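You operate a simulated robot arm through the tools that you are given. There is no shell and no other tool. Be economical: measure what you need, move in short steps, check, and stop when the job is done.

The job below is to be done with a simulated robot arm. You get a single attempt, and the scene is never put back.

JOB
Put the red caddy on the top of the cooling rack away on the top of the oven bench.
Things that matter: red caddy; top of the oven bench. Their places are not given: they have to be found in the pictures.

The check looks at the end state, three seconds after you hand in, the way a careful person would. Anything else that was tipped, shoved, dropped, spilled or broken makes it a failure.

ROBOT AND FRAMES
A 6-joint arm with a two-finger parallel gripper, fixed in place. Base frame: the origin is at the foot of the arm, x ahead of it, y to its left, z up. Lengths are in m, angles in rad, forces in N, time in s.
With the tool pointing down near the work surface it reaches from about 0.16 to 0.64 m from the base axis. Its first joint turns from -1.152 to 1.152 rad. Payload 2.9 kg.
The tool frame sits at the grasp point between the pads (the TCP): z along the fingers, y along the line on which they close. The tips reach 0.03 m beyond it. Largest opening 0.11 m; finger width 0.02, thickness 0.01; the body of the gripper, 0.048 by 0.112 m, starts 0.055 m behind the TCP.
Orientation is that of the tool frame in the base frame, as a unit quaternion [x, y, z, w]. With the fingers straight down and closing along the base's y, the tool's x points along the base's -x, its y along +y and its z along -z.

CONTROLS
- The arm moves only by the tool jog_arm. Its argument "commands" is a list of rows, each a list of 3 entries, a list of its own where there are three numbers: the shift along the tool's x, y, z in units of 150 mm (1.0 is 150 mm), then the turn, a rotation vector about the tool's x, y, z in units of 120 degrees (1.0 is 120 degrees), then the closure, from 0 (fully open) to 1 (shut). In form: [[[dx, dy, dz], [wx, wy, wz], hand], ...]. A call has 1 to 8 rows; each row is the pose to reach, as a shift and turn from the pose commanded when the call began, along the tool's axes at that moment. A call with a number of a shift or a turn outside -1 to 1 is refused whole. Rows are played at 5 a second. More than 0.05 m and 0.15 rad between two rows, or a gripper value outside its range, and nothing of the call is played. A pose out of reach is approached as far as the arm can. The call stops where the force on the tool passes 40 N (or 10 N more than at its start, if that is more) or the arm is blocked; 0.2 s more then pass. The fingers move at their own pace (about 0.108 m/s each) and stop on an object; they squeeze with about 22 N. The grip force told is the motor's: it shows also when the fingers shut on nothing. Time passes only in rows, and 0.2 s behind the last, so rows that repeat a pose let the fingers close. The reply holds the time, the measured pose of the TCP, the force on the tool along the base axes, the opening and the grip force, in the units named above and with some noise.
- Cameras (640 x 400 px; columns grow to the right, rows downward): "scene" is fixed at [0.1102, 0.4688, 1.3932]; the picture's right is [-0.34, -0.94, 0.00], its down [-0.52, 0.19, -0.83] and it looks along [0.79, -0.28, -0.55] (base axes); focal length 258 px, centre (320, 200). "wrist" rides on the gripper at [-0.036, 0, -0.057] in the tool frame; the picture's right is [0.00, -1.00, 0.00], its down [0.97, 0.00, -0.24] and it looks along [0.24, 0.00, 0.97] (tool axes); focal length 218 px, centre (320, 200).
- camera(camera): a new picture of that camera. It takes no simulated time.
- measure_at(camera, pixels): for up to 12 pixels [column, row] of the newest picture of that camera ("zoom" is the newest enlarged one), the place [x, y, z] in the base frame of the surface seen there, good to about 0.003 m, but the place of the scene camera against the robot may be out by one fixed shift of up to 0.012 m in any direction. It takes no simulated time.
- enlarge(camera, box): a new picture of the part [left, top, right, bottom] of that camera's present view, enlarged. It takes no simulated time.
- finish_job(): hands the job in; it is judged then, once.

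Go step by step. Measure first, check grasps and placings, and put right what went wrong. The budget is 60 turns and 20 pictures, counting those below and the enlarged ones. Unless the task says otherwise, let go and move clear before handing in, and close with one line.

The tools are called as a command line: name --argument value ..., lists and objects as JSON in quotes. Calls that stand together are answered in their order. jog_arm: Moves the arm, as the interface text tells. Its arguments: {"type":"object","properties":{"commands":{"type":"array","items":{"type":"array"}}},"required":["commands"]} The other tools are called the same way: camera (camera) takes a picture; measure_at (camera, pixels) gives the place of the surface under pixels of a picture; enlarge (camera, box) takes an enlarged picture of a part of a camera's view; finish_job () hands the job in.

At the start:

```text
time_s: 0.0
eef_pos: [0.3851, -0.034, 1.223]
ee_rot: [0.0, 1.0, 0.0, 0.001]
force: [0.7, -0.2, -0.8]
gripper_width: 0.1103
grip_force: 0.0
```

scene: 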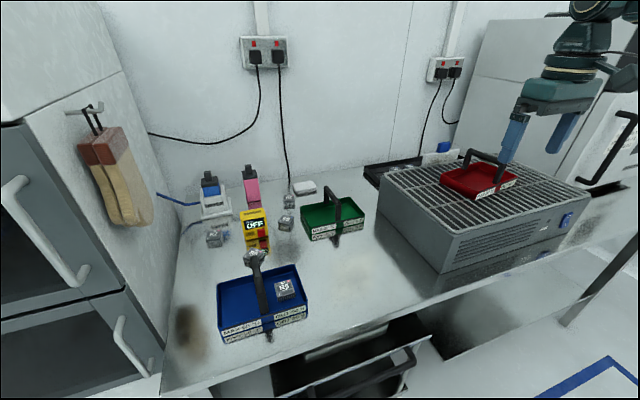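
wrist: 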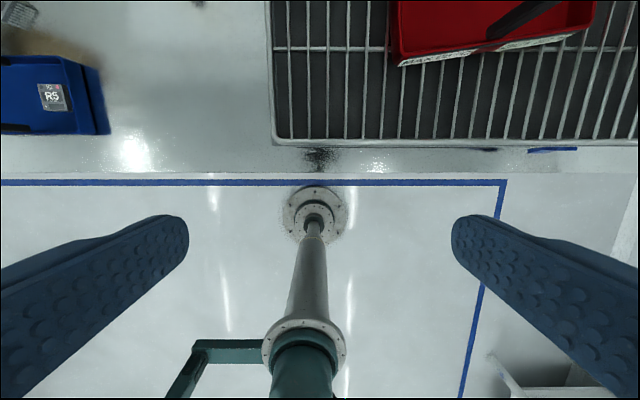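

The red caddy sits on the wire rack at about (480,180) in the scene picture. I'll enlarge that area and measure the main surfaces.

enlarge --camera "scene" --box '[360, 120, 600, 270]'

measure_at --camera "scene" --pixels '[[440, 184], [475, 199], [517, 178], [468, 153], [490, 157], [480, 182], [380, 180], [590, 190], [440, 272], [350, 270], [330, 190], [262, 285]]'

enlarge --camera "scene" --box '[150, 150, 450, 390]'

```text
2.67 times, centred on (480, 195) of scene
```

zoom: 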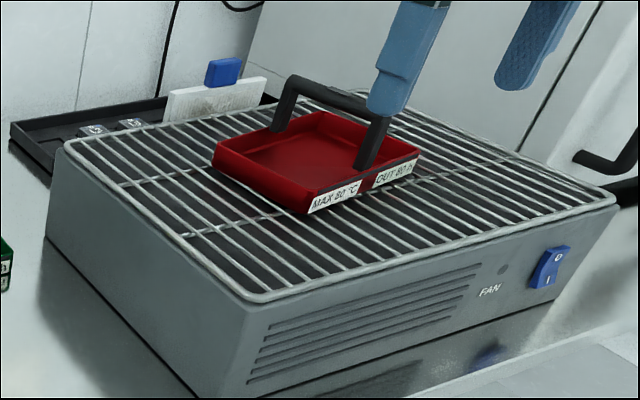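

```text
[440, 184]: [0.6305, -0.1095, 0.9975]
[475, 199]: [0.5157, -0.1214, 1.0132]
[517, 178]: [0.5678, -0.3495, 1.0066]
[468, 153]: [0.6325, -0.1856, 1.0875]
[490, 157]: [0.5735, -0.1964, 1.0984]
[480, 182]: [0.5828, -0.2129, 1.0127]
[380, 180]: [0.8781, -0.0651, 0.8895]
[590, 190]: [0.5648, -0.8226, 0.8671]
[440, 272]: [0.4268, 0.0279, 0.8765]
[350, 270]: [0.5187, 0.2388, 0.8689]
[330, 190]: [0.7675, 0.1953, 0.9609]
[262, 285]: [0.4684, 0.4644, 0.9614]
```

```text
1.67 times, centred on (300, 270) of scene
```

zoom: 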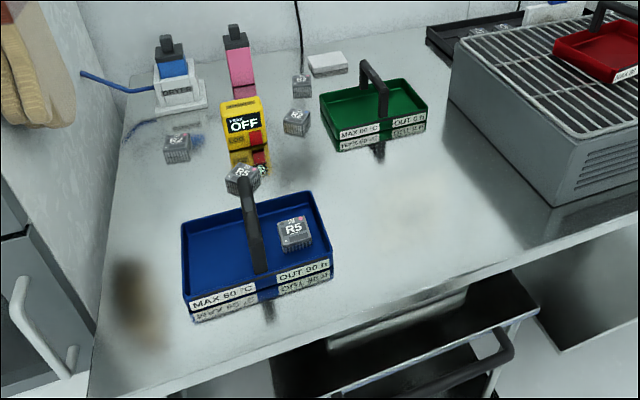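

The bench top is at z≈0.87, the rack at ≈1.0 and the handle bar at ≈1.09, running roughly along x. I'll move above the caddy and look with the wrist camera.

jog_arm --commands '[[[-0.2, -0.2, 0], [0, 0, 0], 0], [[-0.4, -0.4, 0], [0, 0, 0], 0], [[-0.6, -0.6, 0], [0, 0, 0], 0], [[-0.8, -0.8, 0], [0, 0, 0], 0], [[-1.0, -1.0, 0], [0, 0, 0], 0], [[-1.0, -1.0, 0], [0, 0, 0], 0]]'

camera --camera "wrist"

camera --camera "scene"

```text
time_s: 1.4
eef_pos: [0.5349, -0.1833, 1.2209]
ee_rot: [-0.001, 1.0, 0.0, -0.002]
force: [-0.1, -0.2, 0.0]
gripper_width: 0.11
grip_force: 0.0
```

```text
15 pictures are left
```

wrist: 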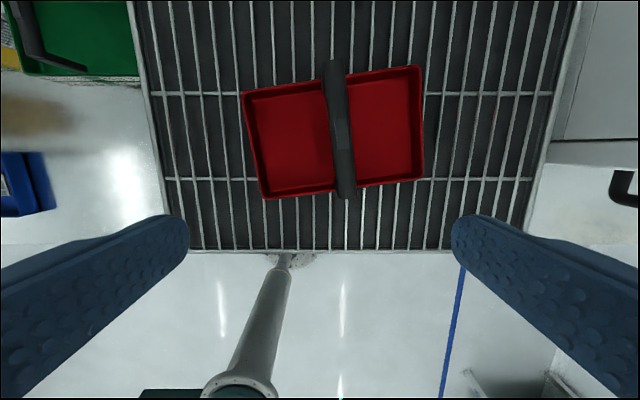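

```text
14 pictures are left
```

scene: 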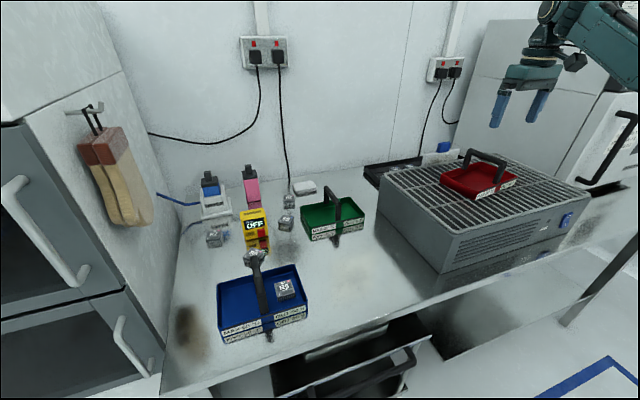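

measure_at --camera "wrist" --pixels '[[333, 68], [338, 100], [342, 140], [346, 180], [246, 94], [265, 197], [421, 181], [413, 68], [290, 140], [385, 130], [346, 193], [334, 80]]'

measure_at --camera "scene" --pixels '[[303, 300], [300, 267], [303, 240], [365, 212], [312, 242], [380, 205], [442, 274], [350, 324], [400, 312], [340, 270], [370, 265], [380, 240]]'

```text
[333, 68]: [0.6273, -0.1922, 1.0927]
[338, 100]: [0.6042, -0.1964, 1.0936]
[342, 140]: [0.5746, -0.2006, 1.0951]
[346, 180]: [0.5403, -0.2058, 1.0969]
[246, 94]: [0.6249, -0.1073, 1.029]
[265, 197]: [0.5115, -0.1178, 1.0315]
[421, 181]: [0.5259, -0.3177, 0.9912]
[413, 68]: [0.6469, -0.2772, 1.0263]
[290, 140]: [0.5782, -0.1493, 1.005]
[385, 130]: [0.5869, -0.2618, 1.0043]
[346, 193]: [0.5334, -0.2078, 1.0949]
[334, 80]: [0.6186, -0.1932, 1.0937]
```

```text
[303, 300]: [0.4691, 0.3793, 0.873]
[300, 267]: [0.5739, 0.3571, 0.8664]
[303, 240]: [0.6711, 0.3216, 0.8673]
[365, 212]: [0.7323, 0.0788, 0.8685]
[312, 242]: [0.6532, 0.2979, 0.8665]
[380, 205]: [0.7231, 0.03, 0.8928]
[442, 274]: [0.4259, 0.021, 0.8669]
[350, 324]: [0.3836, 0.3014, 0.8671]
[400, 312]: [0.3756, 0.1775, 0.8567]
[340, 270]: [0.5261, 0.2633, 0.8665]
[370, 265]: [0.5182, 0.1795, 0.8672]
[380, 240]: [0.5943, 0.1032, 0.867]
```

The handle bar's centre is (0.580, −0.200), top z≈1.095, at a yaw of about 0.165 rad. The bench is clear around (0.49, 0.20). I'll align over the bar and descend partway.

jog_arm --commands '[[[-0.15, -0.055, 0], [0, 0, -0.04], 0], [[-0.3, -0.11, 0], [0, 0, -0.079], 0], [[-0.3, -0.11, 0.2], [0, 0, -0.079], 0], [[-0.3, -0.11, 0.4], [0, 0, -0.079], 0], [[-0.3, -0.11, 0.5], [0, 0, -0.079], 0], [[-0.3, -0.11, 0.5], [0, 0, -0.079], 0]]'

camera --camera "wrist"

```text
time_s: 1.8
eef_pos: [0.557, -0.1902, 1.2092]
ee_rot: [-0.033, 0.999, -0.002, 0.007]
force: [9.3, -11.0, -16.5]
gripper_width: 0.11
grip_force: 0.0
out of reach, approached as far as the arm can: row 1, 2
stopped in row 2: the force on the tool passed its limit (the readings are from after the stop); the commanded pose is now the measured one
```

```text
13 pictures are left
```

wrist: 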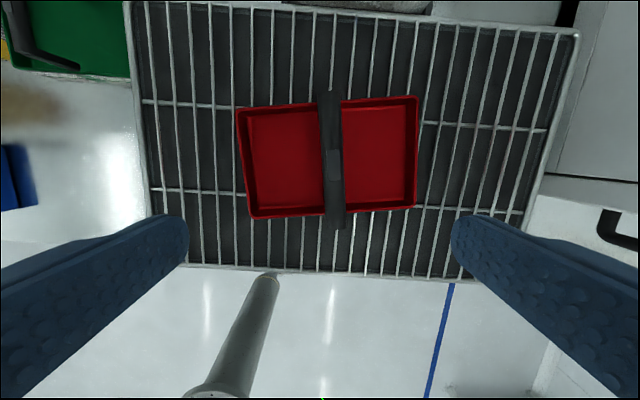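

The arm was at its reach limit at that height, which caused the force stop; nothing was touched. I'll descend first, then extend lower down in small steps.

jog_arm --commands '[[[0, 0, 0], [0, 0, 0], 0], [[0, 0, 0.1], [0, 0, 0], 0], [[0, 0, 0.25], [0, 0, -0.015], 0], [[0, -0.03, 0.38], [0, 0, -0.03], 0], [[-0.03, -0.06, 0.45], [0, 0, -0.047], 0], [[-0.03, -0.077, 0.45], [0, 0, -0.047], 0]]'

```text
time_s: 3.2
eef_pos: [0.5596, -0.2025, 1.1432]
ee_rot: [-0.083, 0.997, -0.002, 0.005]
force: [0.2, 0.5, 0.1]
gripper_width: 0.1103
grip_force: 0.1
```

Clean now, and aligned at yaw 0.166. Next I'll descend the rest of the way while extending along the bar.

jog_arm --commands '[[[0, 0, 0.12], [0, 0, 0], 0], [[-0.03, 0, 0.22], [0, 0, 0], 0], [[-0.07, 0, 0.32], [0, 0, 0], 0], [[-0.1, 0, 0.4], [0, 0, 0], 0], [[-0.13, 0, 0.41], [0, 0, 0], 0], [[-0.13, 0, 0.41], [0, 0, 0], 0]]'

enlarge --camera "scene" --box '[400, 100, 560, 200]'

camera --camera "wrist"

```text
time_s: 4.6
eef_pos: [0.5814, -0.1986, 1.0807]
ee_rot: [-0.083, 0.997, -0.002, 0.006]
force: [-1.0, -0.4, 0.6]
gripper_width: 0.1101
grip_force: 0.1
```

```text
4.00 times, centred on (480, 150) of scene
```

zoom: 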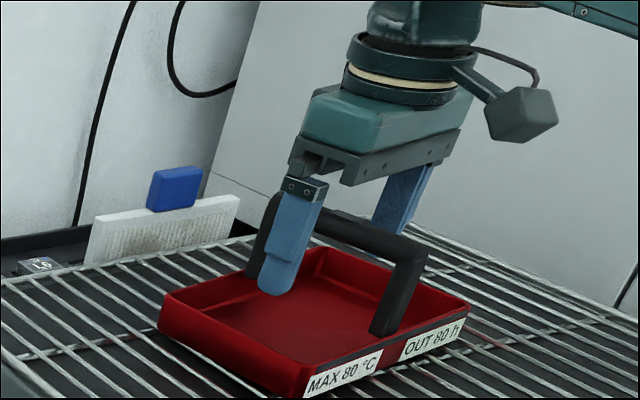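

```text
11 pictures are left
```

wrist: 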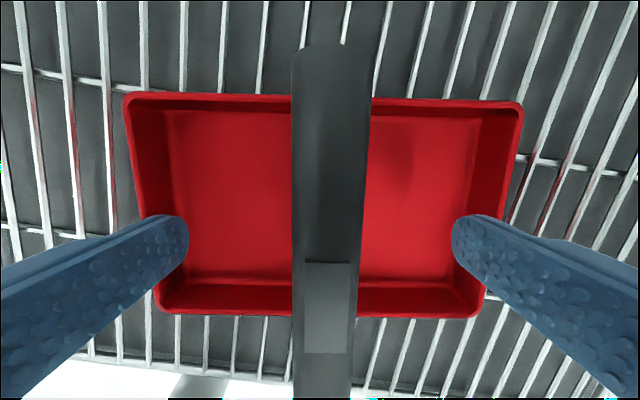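

The bar runs between the fingers; there's a lighter patch on it at (326,305). I'll measure that patch and the bar's ends.

measure_at --camera "wrist" --pixels '[[328, 262], [325, 350], [330, 55], [322, 395], [300, 200], [362, 200], [130, 97], [520, 106], [475, 314], [162, 308]]'

```text
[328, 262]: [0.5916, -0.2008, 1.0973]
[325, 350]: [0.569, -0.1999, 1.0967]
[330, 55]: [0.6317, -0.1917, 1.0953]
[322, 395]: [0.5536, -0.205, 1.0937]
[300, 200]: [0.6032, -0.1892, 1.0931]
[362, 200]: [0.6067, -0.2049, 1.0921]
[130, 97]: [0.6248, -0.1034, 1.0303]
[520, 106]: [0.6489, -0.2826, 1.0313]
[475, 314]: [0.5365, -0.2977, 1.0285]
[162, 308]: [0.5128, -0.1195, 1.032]
```

The patch is centred at x≈0.580, right under the TCP. I'll close the gripper.

jog_arm --commands '[[[0, 0, 0], [0, 0, 0], 0.5], [[0, 0, 0], [0, 0, 0], 1], [[0, 0, 0], [0, 0, 0], 1], [[0, 0, 0], [0, 0, 0], 1], [[0, 0, 0], [0, 0, 0], 1]]'

```text
time_s: 5.8
eef_pos: [0.5807, -0.1988, 1.0811]
ee_rot: [-0.081, 0.997, -0.002, 0.006]
force: [0.3, -1.7, 1.3]
gripper_width: 0.0172
grip_force: 22.2
```

Gripped at 17 mm width with 22 N. I'll lift a little while retracting slightly, since reach shrinks with height.

jog_arm --commands '[[[0, 0, -0.06], [0, 0, 0], 1], [[0, 0, -0.14], [0, 0, 0], 1], [[0.03, 0, -0.22], [0, 0, 0], 1], [[0.08, 0, -0.3], [0, 0, 0], 1], [[0.15, 0, -0.36], [0, 0, 0], 1], [[0.22, 0, -0.4], [0, 0, 0], 1], [[0.3, 0, -0.4], [0, 0, 0], 1]]'

camera --camera "scene"

```text
time_s: 7.4
eef_pos: [0.536, -0.2061, 1.1406]
ee_rot: [-0.082, 0.997, -0.002, 0.006]
force: [-0.2, 0.2, -2.4]
gripper_width: 0.0173
grip_force: 21.3
```

```text
10 pictures are left
```

scene: 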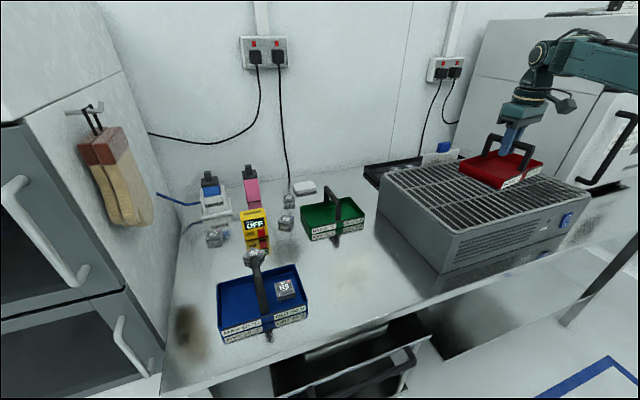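

The caddy is lifted level and clear of the rack. I'll carry it left toward (0.49, 0.20).

jog_arm --commands '[[[0, 0.08, 0], [0, 0, 0], 1], [[-0.01, 0.22, 0], [0, 0, 0], 1], [[-0.02, 0.4, 0], [0, 0, 0], 1], [[-0.03, 0.58, 0], [0, 0, 0], 1], [[-0.04, 0.74, 0], [0, 0, 0], 1], [[-0.046, 0.86, 0], [0, 0, 0], 1], [[-0.046, 0.91, 0], [0, 0, 0], 1]]'

jog_arm --commands '[[[0, 0.08, 0], [0, 0, 0], 1], [[-0.01, 0.22, 0], [0, 0, 0], 1], [[-0.02, 0.4, 0], [0, 0, 0], 1], [[-0.03, 0.58, 0], [0, 0, 0], 1], [[-0.04, 0.74, 0], [0, 0, 0], 1], [[-0.046, 0.86, 0], [0, 0, 0], 1], [[-0.046, 0.91, 0], [0, 0, 0], 1]]'

jog_arm --commands '[[[0, 0.08, 0], [0, 0, 0.01], 1], [[-0.01, 0.22, 0], [0, 0, 0.02], 1], [[-0.02, 0.4, 0], [0, 0, 0.035], 1], [[-0.03, 0.58, 0], [0, 0, 0.05], 1], [[-0.04, 0.74, 0], [0, 0, 0.065], 1], [[-0.046, 0.86, 0], [0, 0, 0.078], 1], [[-0.046, 0.91, 0], [0, 0, 0.078], 1], [[-0.046, 0.91, 0], [0, 0, 0.078], 1]]'

camera --camera "scene"

```text
time_s: 9.0
eef_pos: [0.5213, -0.0702, 1.1391]
ee_rot: [-0.082, 0.997, -0.002, 0.006]
force: [0.4, 0.1, -2.7]
gripper_width: 0.0173
grip_force: 22.4
```

```text
time_s: 10.6
eef_pos: [0.5061, 0.0673, 1.1398]
ee_rot: [-0.083, 0.997, -0.002, 0.006]
force: [-0.5, 0.2, -2.5]
gripper_width: 0.0174
grip_force: 22.3
```

```text
time_s: 12.4
eef_pos: [0.49, 0.2012, 1.1384]
ee_rot: [0.0, 1.0, -0.002, 0.006]
force: [0.0, -1.1, -1.1]
gripper_width: 0.0174
grip_force: 21.8
```

```text
9 pictures are left
```

scene: 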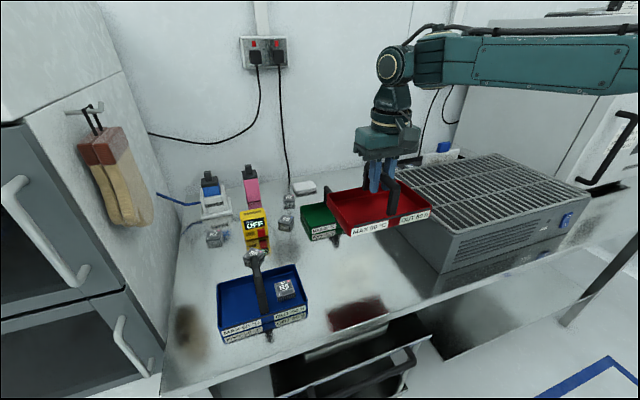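

The caddy hangs level above the clear patch, well away from the blue and green ones. I'll lower it most of the way.

jog_arm --commands '[[[0, 0, 0.08], [0, 0, 0], 1], [[0, 0, 0.22], [0, 0, 0], 1], [[0, 0, 0.4], [0, 0, 0], 1], [[0, 0, 0.58], [0, 0, 0], 1], [[0, 0, 0.75], [0, 0, 0], 1], [[0, 0, 0.9], [0, 0, 0], 1], [[0, 0, 1.0], [0, 0, 0], 1], [[0, 0, 1.0], [0, 0, 0], 1]]'

camera --camera "scene"

```text
time_s: 14.2
eef_pos: [0.4916, 0.2013, 0.9873]
ee_rot: [-0.001, 1.0, -0.002, 0.007]
force: [-0.2, 1.0, -2.2]
gripper_width: 0.0173
grip_force: 22.3
```

```text
8 pictures are left
```

scene: 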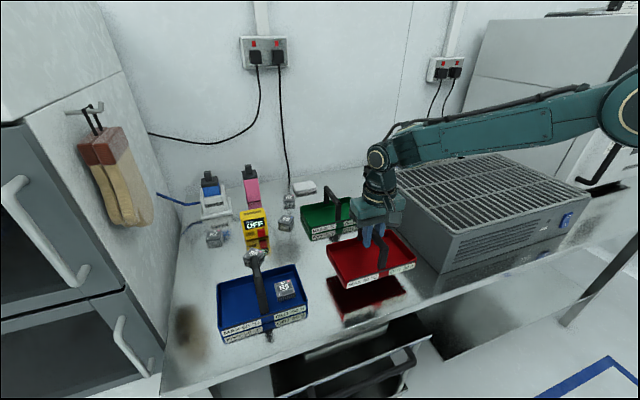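

There's still about 35 mm of gap. I'll descend slowly, and watch for contact.

jog_arm --commands '[[[0, 0, 0.05], [0, 0, 0], 1], [[0, 0, 0.1], [0, 0, 0], 1], [[0, 0, 0.15], [0, 0, 0], 1], [[0, 0, 0.18], [0, 0, 0], 1], [[0, 0, 0.2], [0, 0, 0], 1], [[0, 0, 0.2], [0, 0, 0], 1]]'

enlarge --camera "scene" --box '[280, 200, 440, 340]'

```text
time_s: 15.6
eef_pos: [0.4917, 0.2014, 0.9576]
ee_rot: [-0.001, 1.0, -0.002, 0.006]
force: [0.1, 0.0, -1.9]
gripper_width: 0.0172
grip_force: 22.4
```

```text
2.86 times, centred on (360, 270) of scene
```

zoom: 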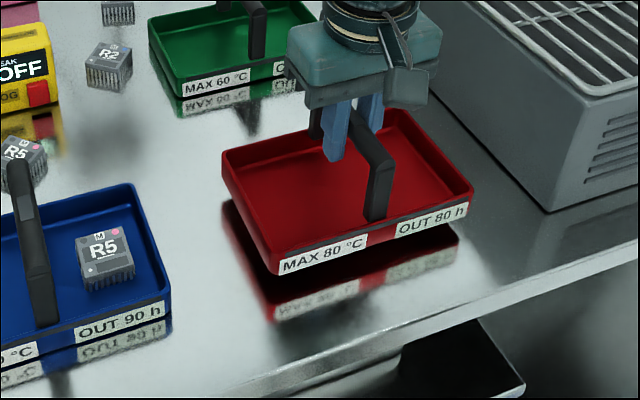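

About 8 mm remains. I'll step down in roughly 1.5 mm rows.

jog_arm --commands '[[[0, 0, 0.01], [0, 0, 0], 1], [[0, 0, 0.02], [0, 0, 0], 1], [[0, 0, 0.03], [0, 0, 0], 1], [[0, 0, 0.038], [0, 0, 0], 1], [[0, 0, 0.045], [0, 0, 0], 1], [[0, 0, 0.045], [0, 0, 0], 1]]'

```text
time_s: 17.0
eef_pos: [0.4928, 0.2018, 0.9525]
ee_rot: [-0.001, 1.0, -0.001, 0.007]
force: [0.3, 0.9, -2.3]
gripper_width: 0.0173
grip_force: 21.4
```

jog_arm --commands '[[[0, 0, 0.008], [0, 0, 0], 1], [[0, 0, 0.015], [0, 0, 0], 1], [[0, 0, 0.02], [0, 0, 0], 1], [[0, 0, 0.02], [0, 0, 0], 1]]'

enlarge --camera "scene" --box '[310, 220, 440, 320]'

```text
time_s: 18.0
eef_pos: [0.491, 0.201, 0.95]
ee_rot: [-0.001, 1.0, -0.002, 0.006]
force: [-0.8, -0.6, -2.8]
gripper_width: 0.0175
grip_force: 21.9
```

```text
4.00 times, centred on (375, 270) of scene
```

zoom: 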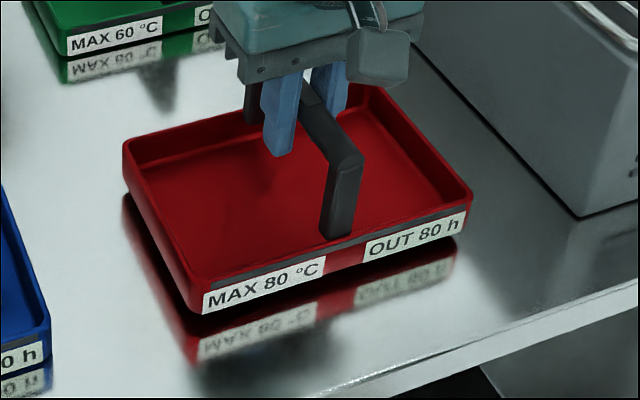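

Still no contact in the force, and a small gap shows against the reflection. I'll keep going down.

jog_arm --commands '[[[0, 0, 0.006], [0, 0, 0], 1], [[0, 0, 0.012], [0, 0, 0], 1], [[0, 0, 0.018], [0, 0, 0], 1], [[0, 0, 0.018], [0, 0, 0], 1]]'

jog_arm --commands '[[[0, 0, 0.006], [0, 0, 0], 1], [[0, 0, 0.012], [0, 0, 0], 1], [[0, 0, 0.012], [0, 0, 0], 1]]'

```text
time_s: 19.0
eef_pos: [0.4906, 0.201, 0.9467]
ee_rot: [-0.001, 1.0, -0.001, 0.007]
force: [-0.2, 0.9, -2.2]
gripper_width: 0.017
grip_force: 22.3
```

```text
time_s: 19.8
eef_pos: [0.491, 0.2013, 0.9444]
ee_rot: [-0.001, 1.0, -0.003, 0.006]
force: [-0.2, -0.4, -2.2]
gripper_width: 0.0176
grip_force: 22.4
```

enlarge --camera "scene" --box '[310, 220, 440, 320]'

```text
4.00 times, centred on (375, 270) of scene
```

zoom: 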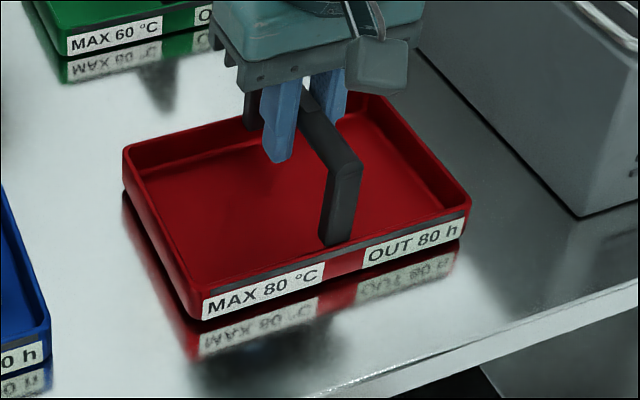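

Nearly touching now. A little further, until the force changes.

jog_arm --commands '[[[0, 0, 0.005], [0, 0, 0], 1], [[0, 0, 0.01], [0, 0, 0], 1], [[0, 0, 0.01], [0, 0, 0], 1]]'

```text
time_s: 20.6
eef_pos: [0.4926, 0.1996, 0.9432]
ee_rot: [-0.001, 1.0, -0.002, 0.006]
force: [1.1, -0.7, -1.7]
gripper_width: 0.017
grip_force: 22.1
```

jog_arm --commands '[[[0, 0, 0.006], [0, 0, 0], 1], [[0, 0, 0.012], [0, 0, 0], 1], [[0, 0, 0.012], [0, 0, 0], 1]]'

```text
time_s: 21.4
eef_pos: [0.492, 0.2018, 0.9414]
ee_rot: [-0.001, 1.0, -0.002, 0.006]
force: [0.3, 0.2, -2.1]
gripper_width: 0.0172
grip_force: 21.9
```

Still hanging freely at −2.1 N; the scene camera's height may be off by several mm. I'll carry on.

jog_arm --commands '[[[0, 0, 0.006], [0, 0, 0], 1], [[0, 0, 0.012], [0, 0, 0], 1], [[0, 0, 0.012], [0, 0, 0], 1]]'

jog_arm --commands '[[[0, 0, 0.006], [0, 0, 0], 1], [[0, 0, 0.01], [0, 0, 0], 1], [[0, 0, 0.01], [0, 0, 0], 1]]'

```text
time_s: 22.2
eef_pos: [0.4918, 0.2003, 0.9409]
ee_rot: [-0.001, 1.0, -0.001, 0.007]
force: [-4.4, 1.3, 14.3]
gripper_width: 0.0174
grip_force: 22.1
```

```text
time_s: 23.0
eef_pos: [0.4915, 0.2008, 0.9386]
ee_rot: [0.0, 1.0, -0.002, 0.007]
force: [-3.0, -0.2, 15.9]
gripper_width: 0.0176
grip_force: 21.7
```

Contact: the force jumped to about +15 N. I'll ease up about 1.5 mm to unload, then open.

jog_arm --commands '[[[0, 0, -0.008], [0, 0, 0], 1], [[0, 0, -0.01], [0, 0, 0], 1]]'

jog_arm --commands '[[[0, 0, 0], [0, 0, 0], 0.8], [[0, 0, 0], [0, 0, 0], 0.6], [[0, 0, 0], [0, 0, 0], 0.4], [[0, 0, 0], [0, 0, 0], 0.4], [[0, 0, 0], [0, 0, 0], 0.4]]'

enlarge --camera "scene" --box '[310, 220, 440, 320]'

```text
time_s: 23.6
eef_pos: [0.4919, 0.2003, 0.939]
ee_rot: [0.0, 1.0, -0.002, 0.005]
force: [1.1, 0.6, 1.0]
gripper_width: 0.0174
grip_force: 22.1
```

```text
time_s: 24.8
eef_pos: [0.4918, 0.2014, 0.9406]
ee_rot: [-0.001, 1.0, -0.001, 0.006]
force: [1.1, -0.2, -1.0]
gripper_width: 0.0659
grip_force: 0.0
```

```text
4.00 times, centred on (375, 270) of scene
```

zoom: 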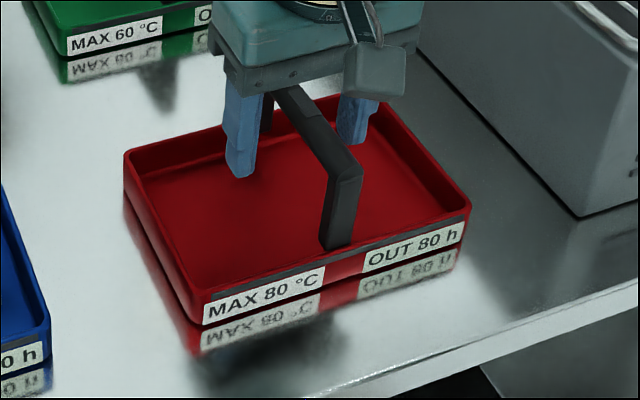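

The caddy rests flat and the fingers are clear of the bar. I'll back straight up.

jog_arm --commands '[[[0, 0, -0.08], [0, 0, 0], 0.4], [[0, 0, -0.22], [0, 0, 0], 0.4], [[0, 0, -0.4], [0, 0, 0], 0.4], [[0, 0, -0.6], [0, 0, 0], 0.4], [[0, 0, -0.8], [0, 0, 0], 0.4], [[0, 0, -0.95], [0, 0, 0], 0.4], [[0, 0, -1.0], [0, 0, 0], 0.4]]'

camera --camera "scene"

```text
time_s: 26.4
eef_pos: [0.4898, 0.2028, 1.0885]
ee_rot: [-0.001, 1.0, -0.002, 0.005]
force: [-0.6, 0.3, 1.3]
gripper_width: 0.066
grip_force: 0.1
```

```text
3 pictures are left
```

scene: 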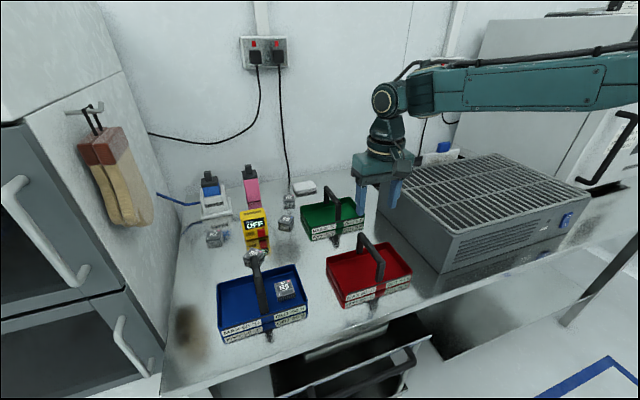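

The red caddy stands upright on the bench around (368,273), nothing else has moved, and the gripper is clear. I'm handing in.

finish_job

```text
The job is handed in.
```

The red caddy is off the cooling rack and standing flat on top of the oven bench, between the blue caddy and the rack; I took the main worktop to be the oven bench. The gripper is clear and the last picture shows nothing else moved.
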